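You operate a simulated robot arm through the tools that you are given. There is no shell and no other tool. Be economical: measure what you need, move in short steps, check, and stop when the job is done.

You are at the controls of a simulated robot arm. One attempt, no reset.

Task
Fetch the caster wheel and set it in the zinc tray.

Only the result counts: the job must be done as asked and must still hold three seconds after the hand-in. Knocking over, shifting, dropping, spilling or breaking anything else fails it.

Robot
A 6-joint arm with a two-finger parallel gripper, fixed in place. Base frame: the origin is at the foot of the arm, x ahead of it, y to its left, z up; the work surface is at about z = 850. Units: mm, degrees, N and s.
With the tool pointing down near the work surface it reaches from about 240 to 640 mm from the base axis. Its first joint turns from -66.0 to 66.0 degrees. Payload 2.7 kg.
Tool frame: the origin (TCP) lies between the finger pads and is the grasp point; the fingertips stand 23 mm ahead of it; z points along the fingers, y is the line along which they close. Largest opening 94 mm; finger width 38, thickness 10; the body of the gripper, 54 by 96 mm, starts 39 mm behind the TCP.
Orientation is that of the tool frame in the base frame, as a unit quaternion [x, y, z, w]. With the fingers straight down and closing along the base's y, the tool's x points along the base's -x, its y along +y and its z along -z.

Tools
- The arm moves only by the tool send_rows. Its argument "increments" is a list of rows, each a list of 3 entries, a list of its own where there are three numbers: the shift along the base's x, y, z in mm, then the turn about the base's z in degrees, then the gripper command, from -1 (shut) to 1 (fully open), values between in proportion. In form: [[[dx, dy, dz], spin, fingers], ...]. A call has 1 to 10 rows; each row shifts and turns the commanded pose from where the row before left it. A row lasts 0.2 s, in which the tool goes at most 50 mm and 8.6 degrees; a call with a longer step from one row to the next is refused whole, and so is a gripper value outside its range. A pose out of reach is approached as far as the arm can. The call stops where the force on the tool passes 40 N (or 10 N more than at its start, if that is more) or the arm is blocked; 0.2 s more then pass. Each finger travels about 45 mm/s and halts on what it meets, pressing with about 26 N; the grip force reading is that of the motor and also rises with nothing between the fingers. The clock runs only during rows and for 0.2 s after the last one: add rows that do not move to give the fingers time. It gives the time, the measured TCP pose, the force on the tool (base axes), the opening and the grip force at its end, in the units of the frame above (readings bear some noise), and new pictures: "views" is both (left out), scene, wrist or none.
- Cameras (640 x 400 px; columns grow to the right, rows downward): "scene" is fixed at [89.5, -470.1, 1382.4]; the picture's right is [0.41, -0.91, 0.00], its down [-0.71, -0.32, -0.63] and it looks along [0.58, 0.26, -0.77] (base axes); focal length 360 px, centre (320, 200). "wrist" rides on the gripper at [86, 16, -75] in the tool frame; the picture's right is [-0.18, 0.98, 0.00], its down [-0.58, -0.11, -0.81] and it looks along [-0.79, -0.15, 0.59] (tool axes); focal length 243 px, centre (320, 200). There is no depth. A picture from a camera that has moved, and an enlarged one, comes with that camera's place and axes in the base frame and with its lens.
- inspect(camera, box): a new picture of the part [left, top, right, bottom] of that camera's present view, enlarged. The clock stands still meanwhile.
- sign_off(): hands the job in; it is judged then, once.

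Go step by step. Nothing tells you positions but the pictures and the camera data: compare them with the known pose of the tool, close in by small moves and look again before you grip or let go. The budget is 90 turns and 170 pictures, counting those below and the enlarged ones. Unless the task says otherwise, let go and move clear before handing in, and close with one line.

The tools are called after ">>>" by a JSON object that holds its "api" and its "payload". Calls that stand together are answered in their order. send_rows: Moves the arm, as the interface text tells. Its arguments: {"type":"object","properties":{"increments":{"type":"array","items":{"type":"array"}},"views":{"type":"string","enum":["both","scene","wrist","none"]}},"required":["increments"]} The other tools are called the same way: inspect (camera, box) takes an enlarged picture of a part of a camera's view; sign_off () hands the job in.

At the start:

```text
time_s: 0.0
ee_pos: [326.3, -317.3, 1085.2]
orientation: [0.001, 1.0, 0.0, 0.0]
ft_force: [0.1, -0.3, 0.3]
width: 94.1
finger_force: 0.0
```

scene: 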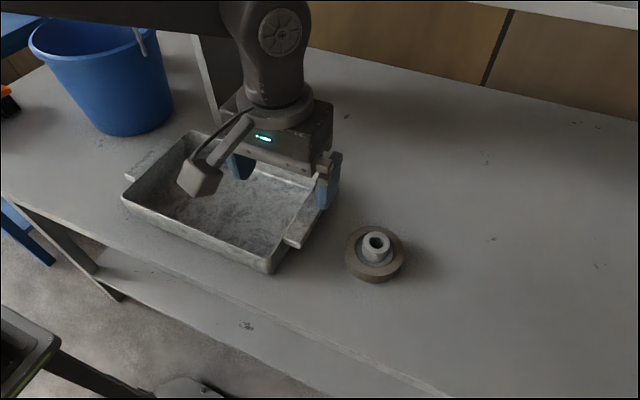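
wrist: 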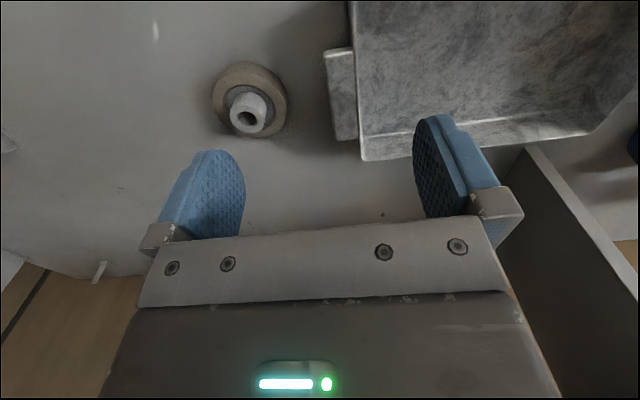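

The wheel lies on the table around x≈400, y≈-428, with the tray to its left (+y). I'll zoom in for accurate measurements.

>>> {"api": "inspect", "payload": {"camera": "scene", "box": [320, 205, 430, 295]}}

>>> {"api": "inspect", "payload": {"camera": "wrist", "box": [190, 40, 310, 150]}}

>>> {"api": "inspect", "payload": {"camera": "scene", "box": [100, 110, 350, 280]}}

```text
4.44 times, centred on (375, 250) of scene
camera zoom: at [89.5, -470.1, 1382.4], right [0.41, -0.91, 0.0], down [-0.71, -0.32, -0.63], along [0.58, 0.26, -0.77], focal length 1598 px, centre (76, -22)
```

zoom: 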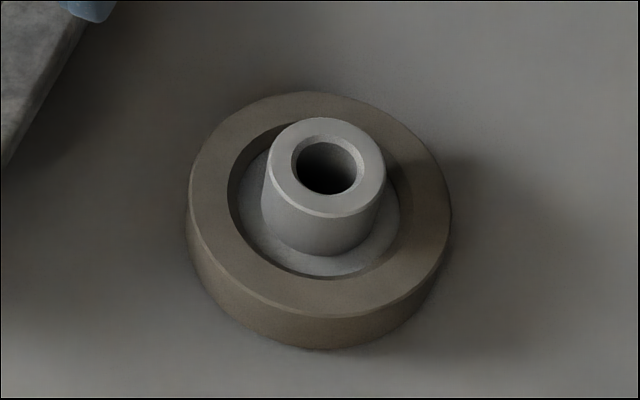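

```text
3.64 times, centred on (250, 95) of wrist
camera zoom: at [240.8, -302.1, 1159.2], right [0.18, 0.98, 0.0], down [0.58, -0.11, 0.81], along [0.79, -0.15, -0.59], focal length 882 px, centre (574, 582)
```

zoom: 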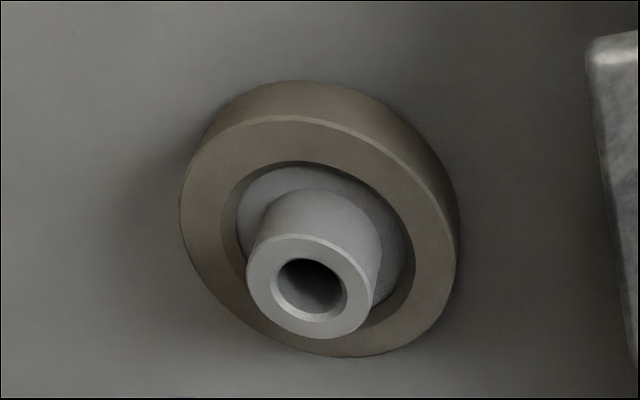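

```text
2.35 times, centred on (225, 195) of scene
camera zoom: at [89.5, -470.1, 1382.4], right [0.41, -0.91, 0.0], down [-0.71, -0.32, -0.63], along [0.58, 0.26, -0.77], focal length 846 px, centre (544, 212)
```

zoom: 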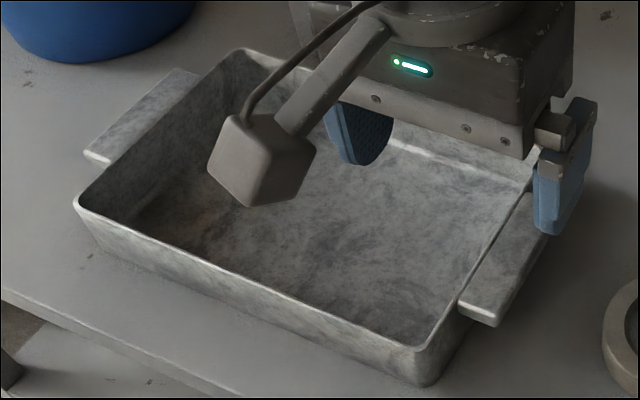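

The hub top triangulates to about (405, -425, 903), roughly 42 mm across. The rim, at about 97 mm, is too wide to grip, so I'll hold the hub. First I move above it.

>>> {"api": "send_rows", "payload": {"increments": [[[20, -27, 0], 0, 1], [[20, -27, -20], 0, 1], [[20, -27, -40], 0, 1], [[18.7, -27, -40], 0, 1], [[0, 0, 0], 0, 1], [[0, 0, 0], 0, 1]]}}

```text
refused: row 3 steps farther than a row can; nothing moved
```

One step was too long, so I'm splitting the same move into shorter ones.

>>> {"api": "send_rows", "payload": {"increments": [[[20, -27, 0], 0, 1], [[20, -27, -15], 0, 1], [[20, -27, -25], 0, 1], [[18.7, -27, -25], 0, 1], [[0, 0, -35], 0, 1], [[0, 0, 0], 0, 1], [[0, 0, 0], 0, 1]]}}

```text
time_s: 1.6
ee_pos: [406.3, -424.6, 985.5]
orientation: [0.0, 1.0, 0.0, 0.001]
ft_force: [0.3, -0.4, -0.7]
width: 94.3
finger_force: 0.1
camera wrist: at [318.7, -409.3, 1060.3], right [0.18, 0.98, 0.0], down [0.58, -0.11, 0.81], along [0.79, -0.15, -0.59], focal length 243 px, centre (320, 200)
```

scene: 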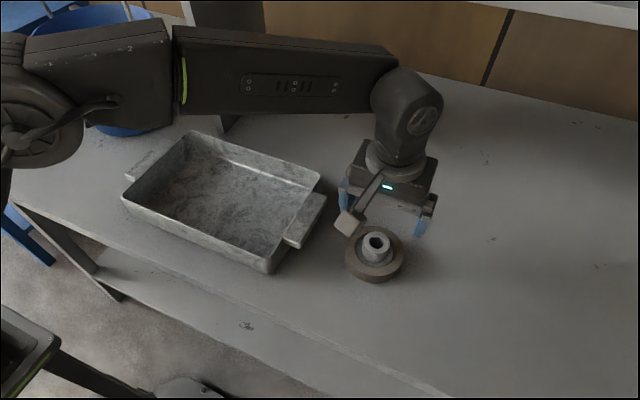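
wrist: 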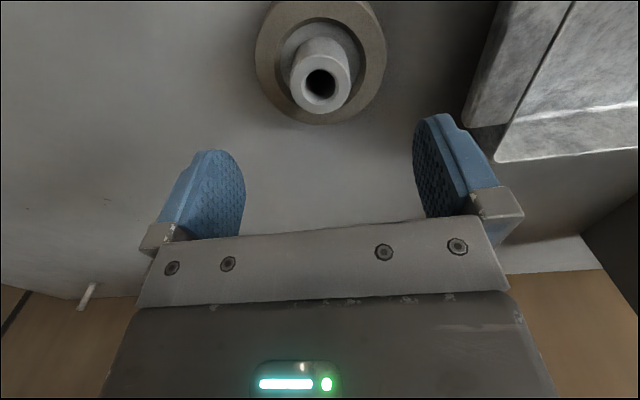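

The wrist view puts the hub at about (402, -425), which agrees. Next I descend partway and check.

>>> {"api": "send_rows", "payload": {"increments": [[[-3, 0, -20], 0, 1], [[0, 0, -20], 0, 1], [[0, 0, -12], 0, 1], [[0, 0, 0], 0, 1], [[0, 0, 0], 0, 1]]}}

>>> {"api": "inspect", "payload": {"camera": "scene", "box": [320, 160, 450, 290]}}

>>> {"api": "inspect", "payload": {"camera": "scene", "box": [100, 110, 350, 280]}}

```text
time_s: 2.8
ee_pos: [402.9, -426.9, 932.5]
orientation: [0.0, 1.0, 0.001, 0.0]
ft_force: [0.4, 0.3, 0.5]
width: 94.1
finger_force: 0.1
camera wrist: at [316.5, -410.7, 1007.3], right [0.18, 0.98, 0.0], down [0.58, -0.11, 0.81], along [0.79, -0.15, -0.59], focal length 243 px, centre (320, 200)
```

scene: 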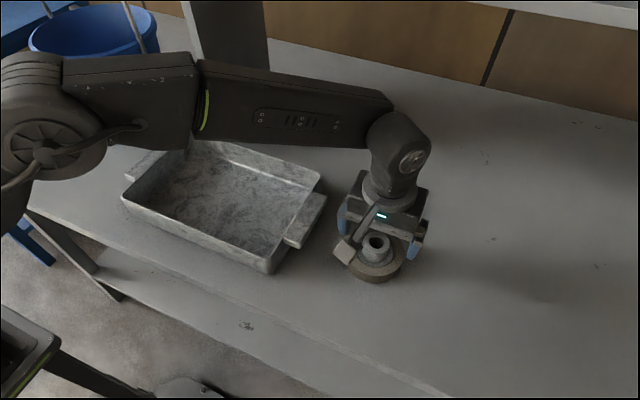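
wrist: 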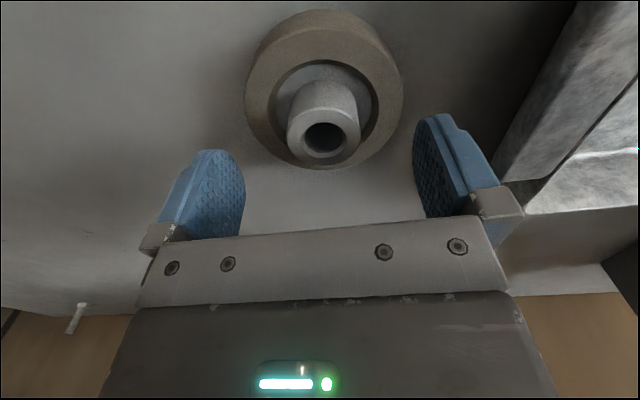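

```text
3.08 times, centred on (385, 225) of scene
camera zoom: at [89.5, -470.1, 1382.4], right [0.41, -0.91, 0.0], down [-0.71, -0.32, -0.63], along [0.58, 0.26, -0.77], focal length 1106 px, centre (120, 123)
```

zoom: 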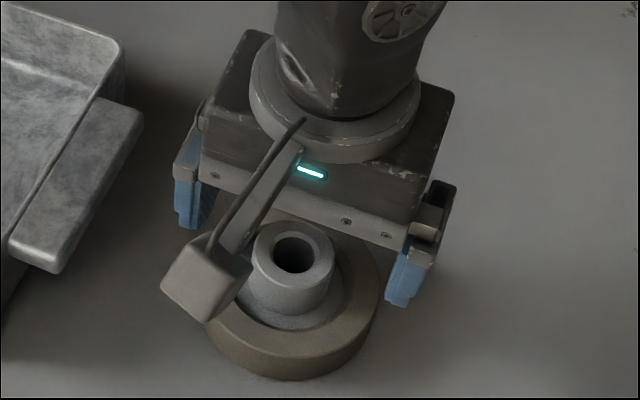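

```text
2.35 times, centred on (225, 195) of scene
camera zoom: at [89.5, -470.1, 1382.4], right [0.41, -0.91, 0.0], down [-0.71, -0.32, -0.63], along [0.58, 0.26, -0.77], focal length 846 px, centre (544, 212)
```

zoom: 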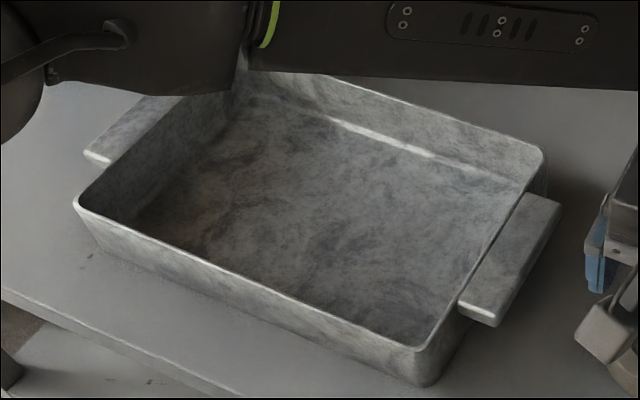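

The hub is centred between the fingers. I'll lower until the tips are just above the rim, then close on the hub.

>>> {"api": "send_rows", "payload": {"increments": [[[-1, 1, -12], 0, 1], [[0, 0, -11], 0, 1], [[0, 0, 0], 0, 1], [[0, 0, 0], 0, 1]]}}

>>> {"api": "inspect", "payload": {"camera": "scene", "box": [320, 160, 450, 290]}}

```text
time_s: 3.8
ee_pos: [402.8, -425.6, 909.5]
orientation: [0.0, 1.0, 0.0, 0.001]
ft_force: [-0.6, 0.4, 0.4]
width: 94.0
finger_force: 0.1
camera wrist: at [315.5, -409.3, 984.1], right [0.18, 0.98, 0.0], down [0.58, -0.11, 0.81], along [0.79, -0.15, -0.59], focal length 243 px, centre (320, 200)
```

scene: 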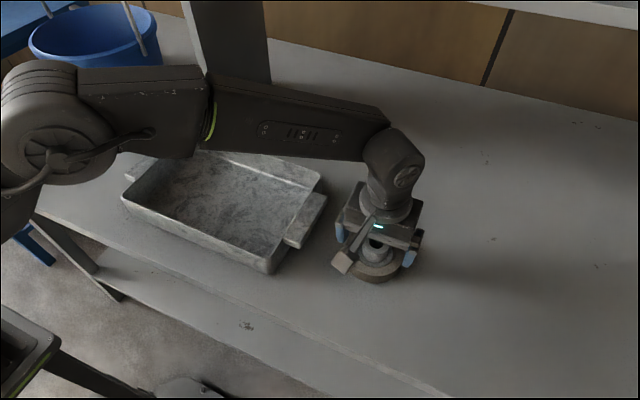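
wrist: 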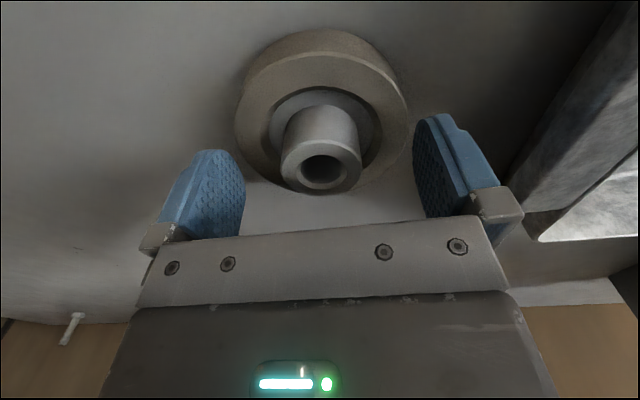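

```text
3.08 times, centred on (385, 225) of scene
camera zoom: at [89.5, -470.1, 1382.4], right [0.41, -0.91, 0.0], down [-0.71, -0.32, -0.63], along [0.58, 0.26, -0.77], focal length 1106 px, centre (120, 123)
```

zoom: 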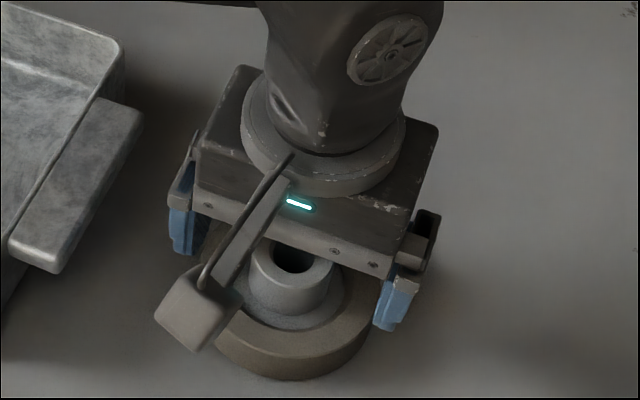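

All estimates agree: hub top at about 902 and centred. Closing now.

>>> {"api": "send_rows", "payload": {"increments": [[[0, 0, 0], 0, -1], [[0, 0, 0], 0, -1], [[0, 0, 0], 0, -1], [[0, 0, 0], 0, -1], [[0, 0, 0], 0, -1], [[0, 0, 0], 0, -1]]}}

```text
time_s: 5.2
ee_pos: [402.9, -424.0, 910.7]
orientation: [0.0, 1.0, 0.0, 0.0]
ft_force: [-0.1, 0.5, 0.3]
width: 39.3
finger_force: 26.0
camera wrist: at [315.5, -409.3, 984.2], right [0.18, 0.98, 0.0], down [0.58, -0.11, 0.81], along [0.79, -0.15, -0.59], focal length 243 px, centre (320, 200)
```

scene: 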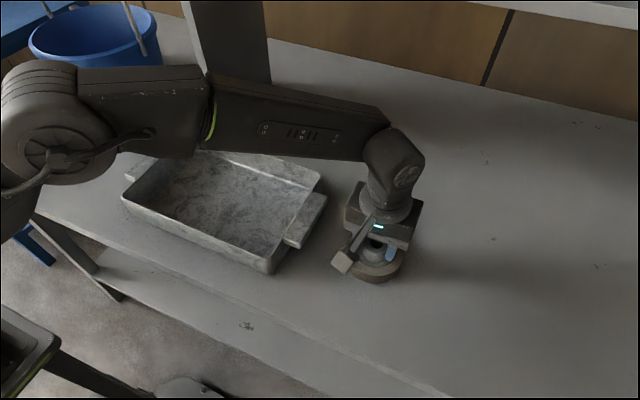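
wrist: 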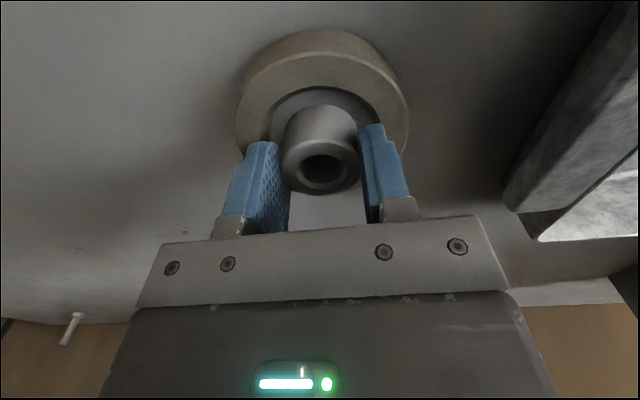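

The hub is gripped at 39 mm width. I'll lift gently and check the hold.

>>> {"api": "send_rows", "payload": {"increments": [[[0, 0, 5], 0, -1], [[0, 0, 10], 0, -1], [[0, 0, 15], 0, -1], [[0, 0, 0], 0, -1], [[0, 0, 0], 0, -1]]}}

```text
time_s: 6.4
ee_pos: [403.2, -424.9, 939.6]
orientation: [0.0, 1.0, 0.0, 0.001]
ft_force: [-0.1, 0.8, -2.9]
width: 39.3
finger_force: 25.9
camera wrist: at [316.3, -409.0, 1013.8], right [0.18, 0.98, 0.0], down [0.58, -0.11, 0.81], along [0.79, -0.15, -0.59], focal length 243 px, centre (320, 200)
```

scene: 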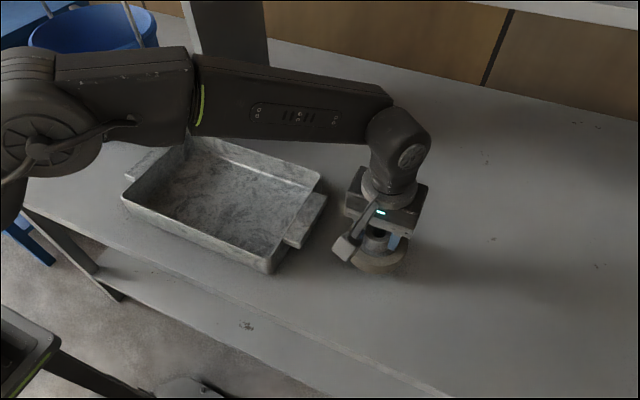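
wrist: 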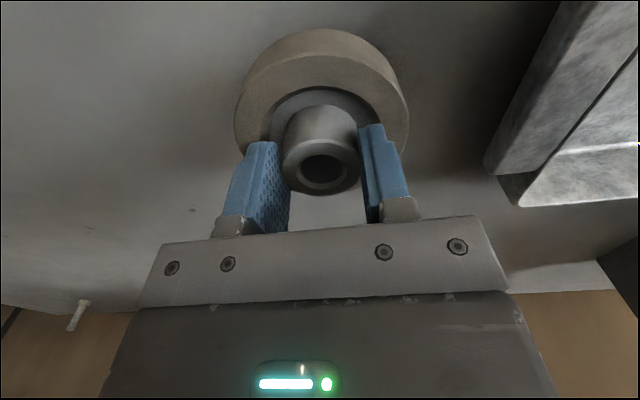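

It's held level, with about 3 N of load. Next I raise it well above the tray rim.

>>> {"api": "send_rows", "payload": {"increments": [[[0, 0, 15], 0, -1], [[0, 0, 20], 0, -1], [[0, 0, 25], 0, -1], [[0, 0, 20], 0, -1], [[0, 0, 10], 0, -1], [[0, 0, 0], 0, -1]], "views": "none"}}

>>> {"api": "send_rows", "payload": {"increments": [[[0, 10, 0], 0, -1], [[0, 20, 0], 0, -1], [[0, 30, 0], 0, -1], [[2, 30, 0], 0, -1], [[2, 30, 0], 0, -1], [[2, 30, 0], 0, -1], [[2, 25, 0], 0, -1], [[0, 15, 0], 0, -1], [[0, 10, 0], 0, -1], [[0, 0, 0], 0, -1]]}}

```text
time_s: 7.8
ee_pos: [402.2, -423.0, 1030.9]
orientation: [0.0, 1.0, 0.0, 0.0]
ft_force: [-0.3, 0.5, -3.4]
width: 39.2
finger_force: 26.2
```

```text
time_s: 10.0
ee_pos: [411.6, -224.4, 1028.6]
orientation: [0.0, 1.0, 0.001, 0.0]
ft_force: [-0.2, -0.2, -3.4]
width: 39.1
finger_force: 26.2
camera wrist: at [324.3, -208.9, 1104.1], right [0.18, 0.98, 0.0], down [0.58, -0.11, 0.81], along [0.79, -0.15, -0.59], focal length 243 px, centre (320, 200)
```

scene: 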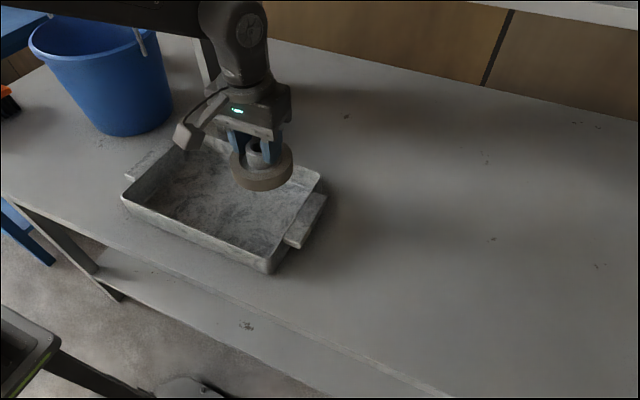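
wrist: 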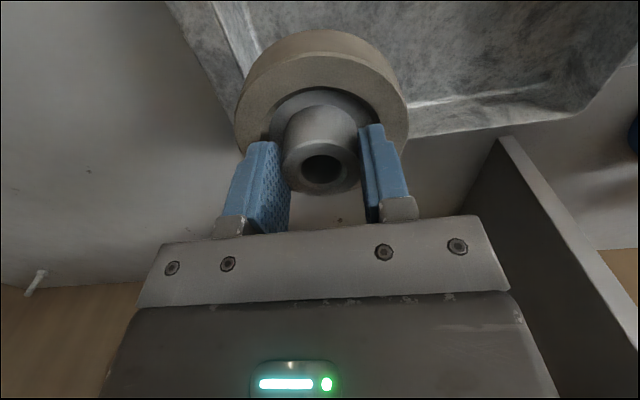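

The wheel is over the right part of the tray, still held. I'll continue toward the tray centre at about y≈-145.

>>> {"api": "send_rows", "payload": {"increments": [[[0, 10, 0], 0, -1], [[0, 20, 0], 0, -1], [[0, 25, 0], 0, -1], [[0, 15, 0], 0, -1], [[0, 10, 0], 0, -1], [[0, 0, 0], 0, -1], [[0, 0, 0], 0, -1]]}}

>>> {"api": "inspect", "payload": {"camera": "scene", "box": [100, 110, 350, 280]}}

```text
time_s: 11.6
ee_pos: [410.7, -143.4, 1028.9]
orientation: [0.0, 1.0, 0.0, 0.0]
ft_force: [0.4, -0.1, -3.5]
width: 39.1
finger_force: 26.2
camera wrist: at [323.2, -128.5, 1104.1], right [0.18, 0.98, 0.0], down [0.58, -0.11, 0.81], along [0.79, -0.15, -0.59], focal length 243 px, centre (320, 200)
```

scene: 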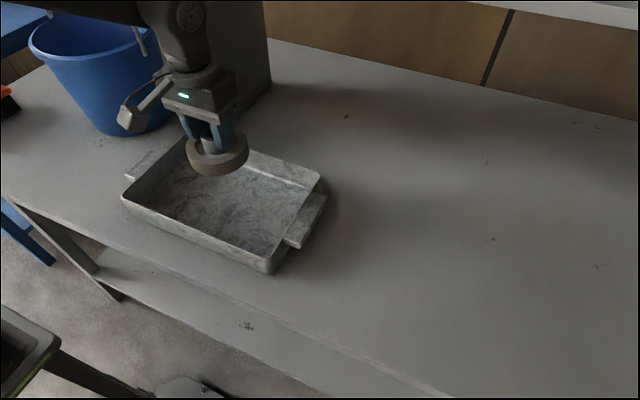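
wrist: 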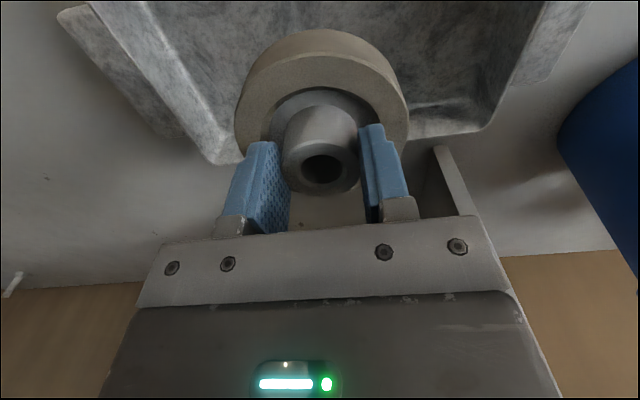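

```text
2.35 times, centred on (225, 195) of scene
camera zoom: at [89.5, -470.1, 1382.3], right [0.41, -0.91, 0.0], down [-0.71, -0.32, -0.63], along [0.58, 0.26, -0.78], focal length 846 px, centre (544, 212)
```

zoom: 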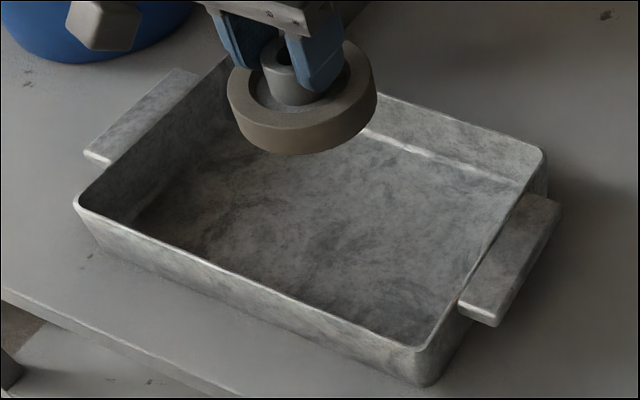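

The wheel hangs about centrally over the tray, whose inside spans x≈330–490 and y≈-270–0. I'll lower it below the rim and look again.

>>> {"api": "send_rows", "payload": {"increments": [[[0, 5, -10], 0, -1], [[0, 5, -20], 0, -1], [[0, 0, -25], 0, -1], [[0, 0, -20], 0, -1], [[0, 0, -10], 0, -1], [[0, 0, -5], 0, -1], [[0, 0, 0], 0, -1], [[0, 0, 0], 0, -1]]}}

>>> {"api": "inspect", "payload": {"camera": "scene", "box": [100, 110, 350, 280]}}

```text
time_s: 13.4
ee_pos: [410.4, -134.7, 939.5]
orientation: [0.0, 1.0, 0.0, 0.0]
ft_force: [-0.3, -1.0, -3.3]
width: 39.2
finger_force: 25.8
camera wrist: at [323.6, -119.2, 1013.8], right [0.18, 0.98, 0.0], down [0.58, -0.11, 0.81], along [0.79, -0.15, -0.59], focal length 243 px, centre (320, 200)
```

scene: 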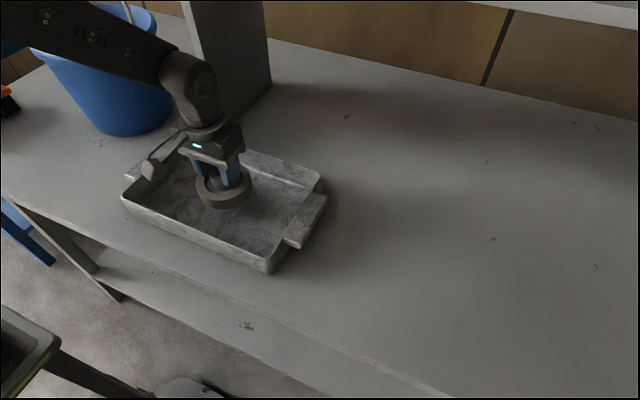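
wrist: 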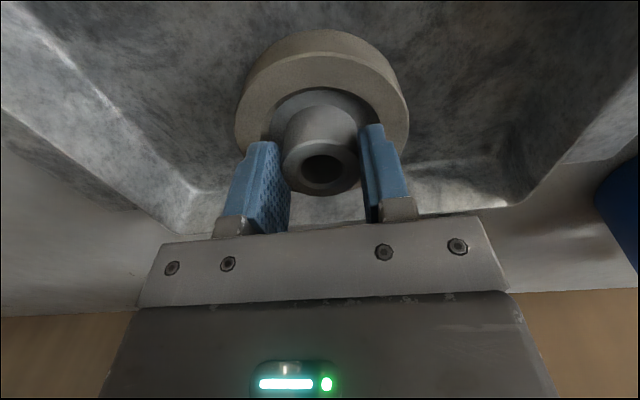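

```text
2.35 times, centred on (225, 195) of scene
camera zoom: at [89.5, -470.1, 1382.3], right [0.41, -0.91, 0.0], down [-0.71, -0.32, -0.63], along [0.58, 0.26, -0.78], focal length 846 px, centre (544, 212)
```

zoom: 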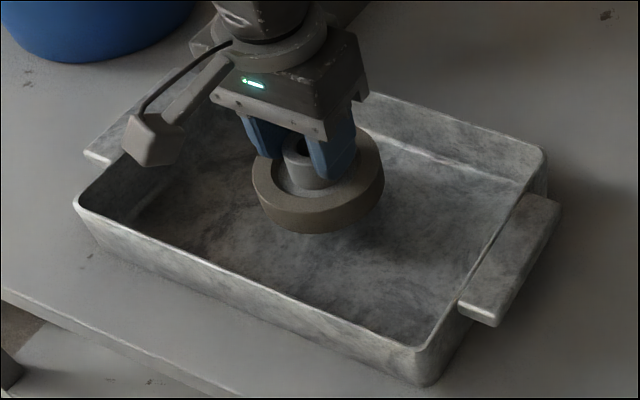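

The wheel is inside the walls with room on every side, its bottom at about z≈880. I'll lower slowly and watch the force.

>>> {"api": "send_rows", "payload": {"increments": [[[0, 0, -5], 0, -1], [[0, 0, -5], 0, -1], [[0, 0, -5], 0, -1], [[0, 0, -2], 0, -1], [[0, 0, -1], 0, -1], [[0, 0, 0], 0, -1]], "views": "none"}}

>>> {"api": "send_rows", "payload": {"increments": [[[0, 0, -1], 0, -1], [[0, 0, -1], 0, -1], [[0, 0, 0], 0, -1]], "views": "none"}}

```text
time_s: 14.8
ee_pos: [410.5, -134.9, 921.8]
orientation: [0.0, 1.0, 0.0, 0.0]
ft_force: [-0.8, -0.3, -4.1]
width: 38.8
finger_force: 26.1
```

```text
time_s: 15.6
ee_pos: [410.2, -134.2, 919.4]
orientation: [0.0, 1.0, -0.001, 0.0]
ft_force: [0.2, -0.5, -3.8]
width: 39.0
finger_force: 26.3
```

No contact yet at 919.4, so I keep creeping down.

>>> {"api": "send_rows", "payload": {"increments": [[[0, 0, -1], 0, -1], [[0, 0, -1], 0, -1], [[0, 0, 0], 0, -1]], "views": "none"}}

>>> {"api": "send_rows", "payload": {"increments": [[[0, 0, -1], 0, -1], [[0, 0, 0], 0, -1]], "views": "none"}}

```text
time_s: 16.4
ee_pos: [410.0, -133.8, 917.4]
orientation: [0.0, 1.0, 0.001, 0.0]
ft_force: [0.5, 0.7, -3.6]
width: 38.6
finger_force: 25.9
```

```text
time_s: 17.0
ee_pos: [409.2, -134.4, 915.8]
orientation: [0.0, 1.0, -0.002, 0.001]
ft_force: [-0.5, -0.4, -3.0]
width: 38.9
finger_force: 25.9
```

>>> {"api": "send_rows", "payload": {"increments": [[[0, 0, -1], 0, -1], [[0, 0, 0], 0, -1]], "views": "none"}}

>>> {"api": "send_rows", "payload": {"increments": [[[0, 0, -1], 0, -1], [[0, 0, 0], 0, -1]], "views": "scene"}}

```text
time_s: 17.6
ee_pos: [409.4, -134.7, 916.5]
orientation: [0.0, 1.0, 0.0, 0.0]
ft_force: [0.7, -0.5, -2.9]
width: 38.8
finger_force: 25.7
```

```text
time_s: 18.2
ee_pos: [410.4, -135.3, 916.1]
orientation: [0.0, 1.0, 0.0, -0.001]
ft_force: [-0.1, 0.9, -3.0]
width: 38.7
finger_force: 25.3
```

scene: 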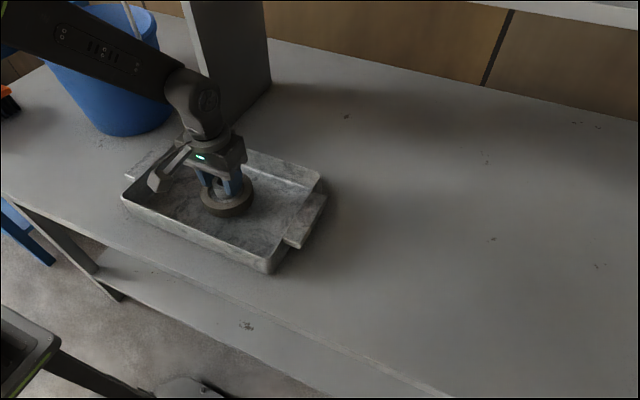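

The load still reads about 3 N, so it isn't resting yet. I continue in 1 mm steps.

>>> {"api": "send_rows", "payload": {"increments": [[[0, 0, -1], 0, -1], [[0, 0, 0], 0, -1]], "views": "none"}}

>>> {"api": "send_rows", "payload": {"increments": [[[0, 0, -1], 0, -1], [[0, 0, 0], 0, -1]], "views": "none"}}

```text
time_s: 18.8
ee_pos: [410.1, -135.3, 913.1]
orientation: [0.0, 1.0, 0.001, 0.001]
ft_force: [0.0, 0.1, -2.9]
width: 38.7
finger_force: 26.6
```

```text
time_s: 19.4
ee_pos: [410.0, -134.3, 914.2]
orientation: [0.0, 1.0, 0.0, 0.002]
ft_force: [-4.1, 3.4, 16.1]
width: 38.6
finger_force: 25.2
```

It has touched down on the tray floor with 16 N upward. I'll ease up slightly, then open.

>>> {"api": "send_rows", "payload": {"increments": [[[0, 0, 0.7], 0, -1], [[0, 0, 0], 0, -1], [[0, 0, 0], 0, -0.1], [[0, 0, 0], 0, 0.1], [[0, 0, 0], 0, 0.4], [[0, 0, 0], 0, 0.7], [[0, 0, 0], 0, 0.7], [[0, 0, 0], 0, 0.7]]}}

```text
time_s: 21.2
ee_pos: [409.9, -135.1, 913.7]
orientation: [0.001, 1.0, 0.001, 0.0]
ft_force: [0.6, 0.3, 0.4]
width: 80.1
finger_force: 0.0
camera wrist: at [323.2, -119.2, 988.2], right [0.18, 0.98, 0.0], down [0.58, -0.11, 0.81], along [0.79, -0.15, -0.59], focal length 243 px, centre (320, 200)
```

scene: 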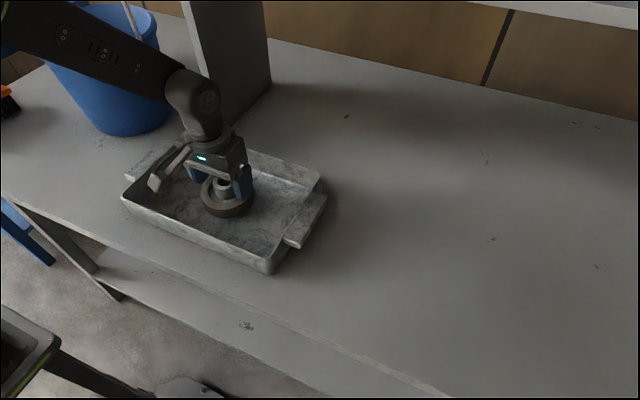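
wrist: 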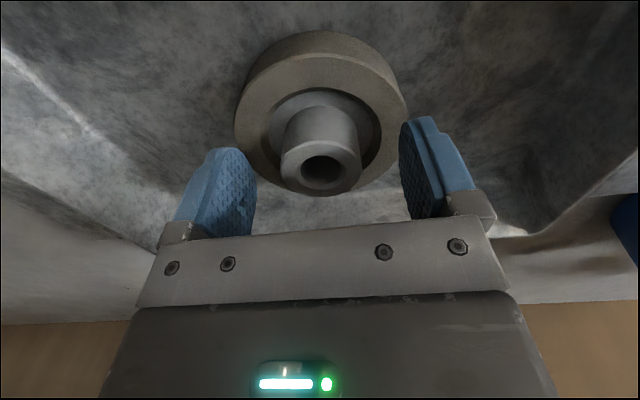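

The wheel is released and standing flat in the tray. I lift straight up and clear.

>>> {"api": "send_rows", "payload": {"increments": [[[0, 0, 10], 0, 0.7], [[0, 0, 20], 0, 0.7], [[0, 0, 30], 0, 0.7], [[0, 0, 35], 0, 0.7], [[0, 0, 35], 0, 0.7], [[0, 0, 20], 0, 0.7], [[0, 0, 0], 0, 0.7]]}}

```text
time_s: 22.8
ee_pos: [409.3, -134.3, 1064.7]
orientation: [0.0, 1.0, 0.0, 0.0]
ft_force: [-1.0, 0.5, -0.1]
width: 79.7
finger_force: 0.1
camera wrist: at [322.3, -118.4, 1140.0], right [0.18, 0.98, 0.0], down [0.58, -0.11, 0.81], along [0.79, -0.15, -0.59], focal length 243 px, centre (320, 200)
```

scene: 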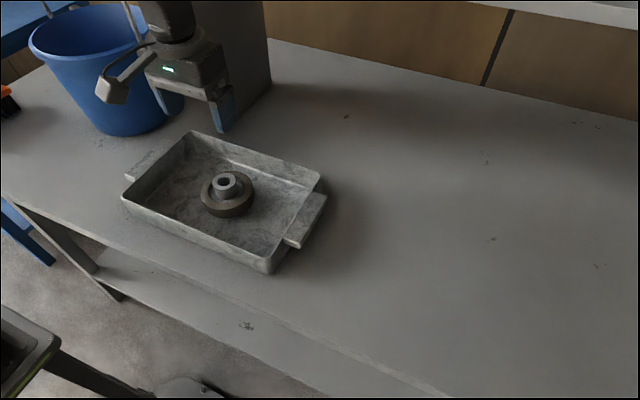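
wrist: 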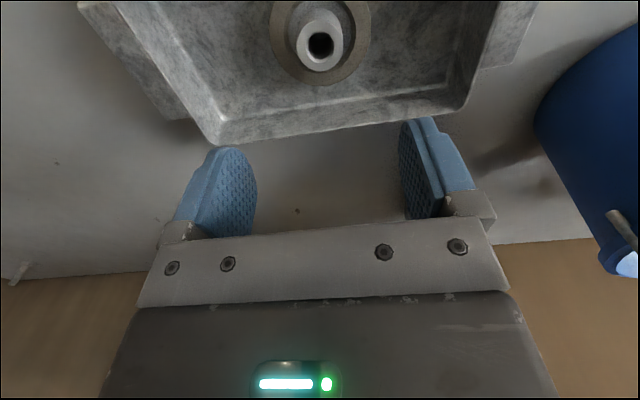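

The wheel rests flat in the middle of the tray, the tray hasn't moved, and the arm is clear, so I'm handing in.

>>> {"api": "sign_off", "payload": {}}

```text
The job is handed in.
```

The caster wheel is sitting flat in the middle of the zinc tray, and the gripper has let go and moved clear; nothing else appears to have moved.
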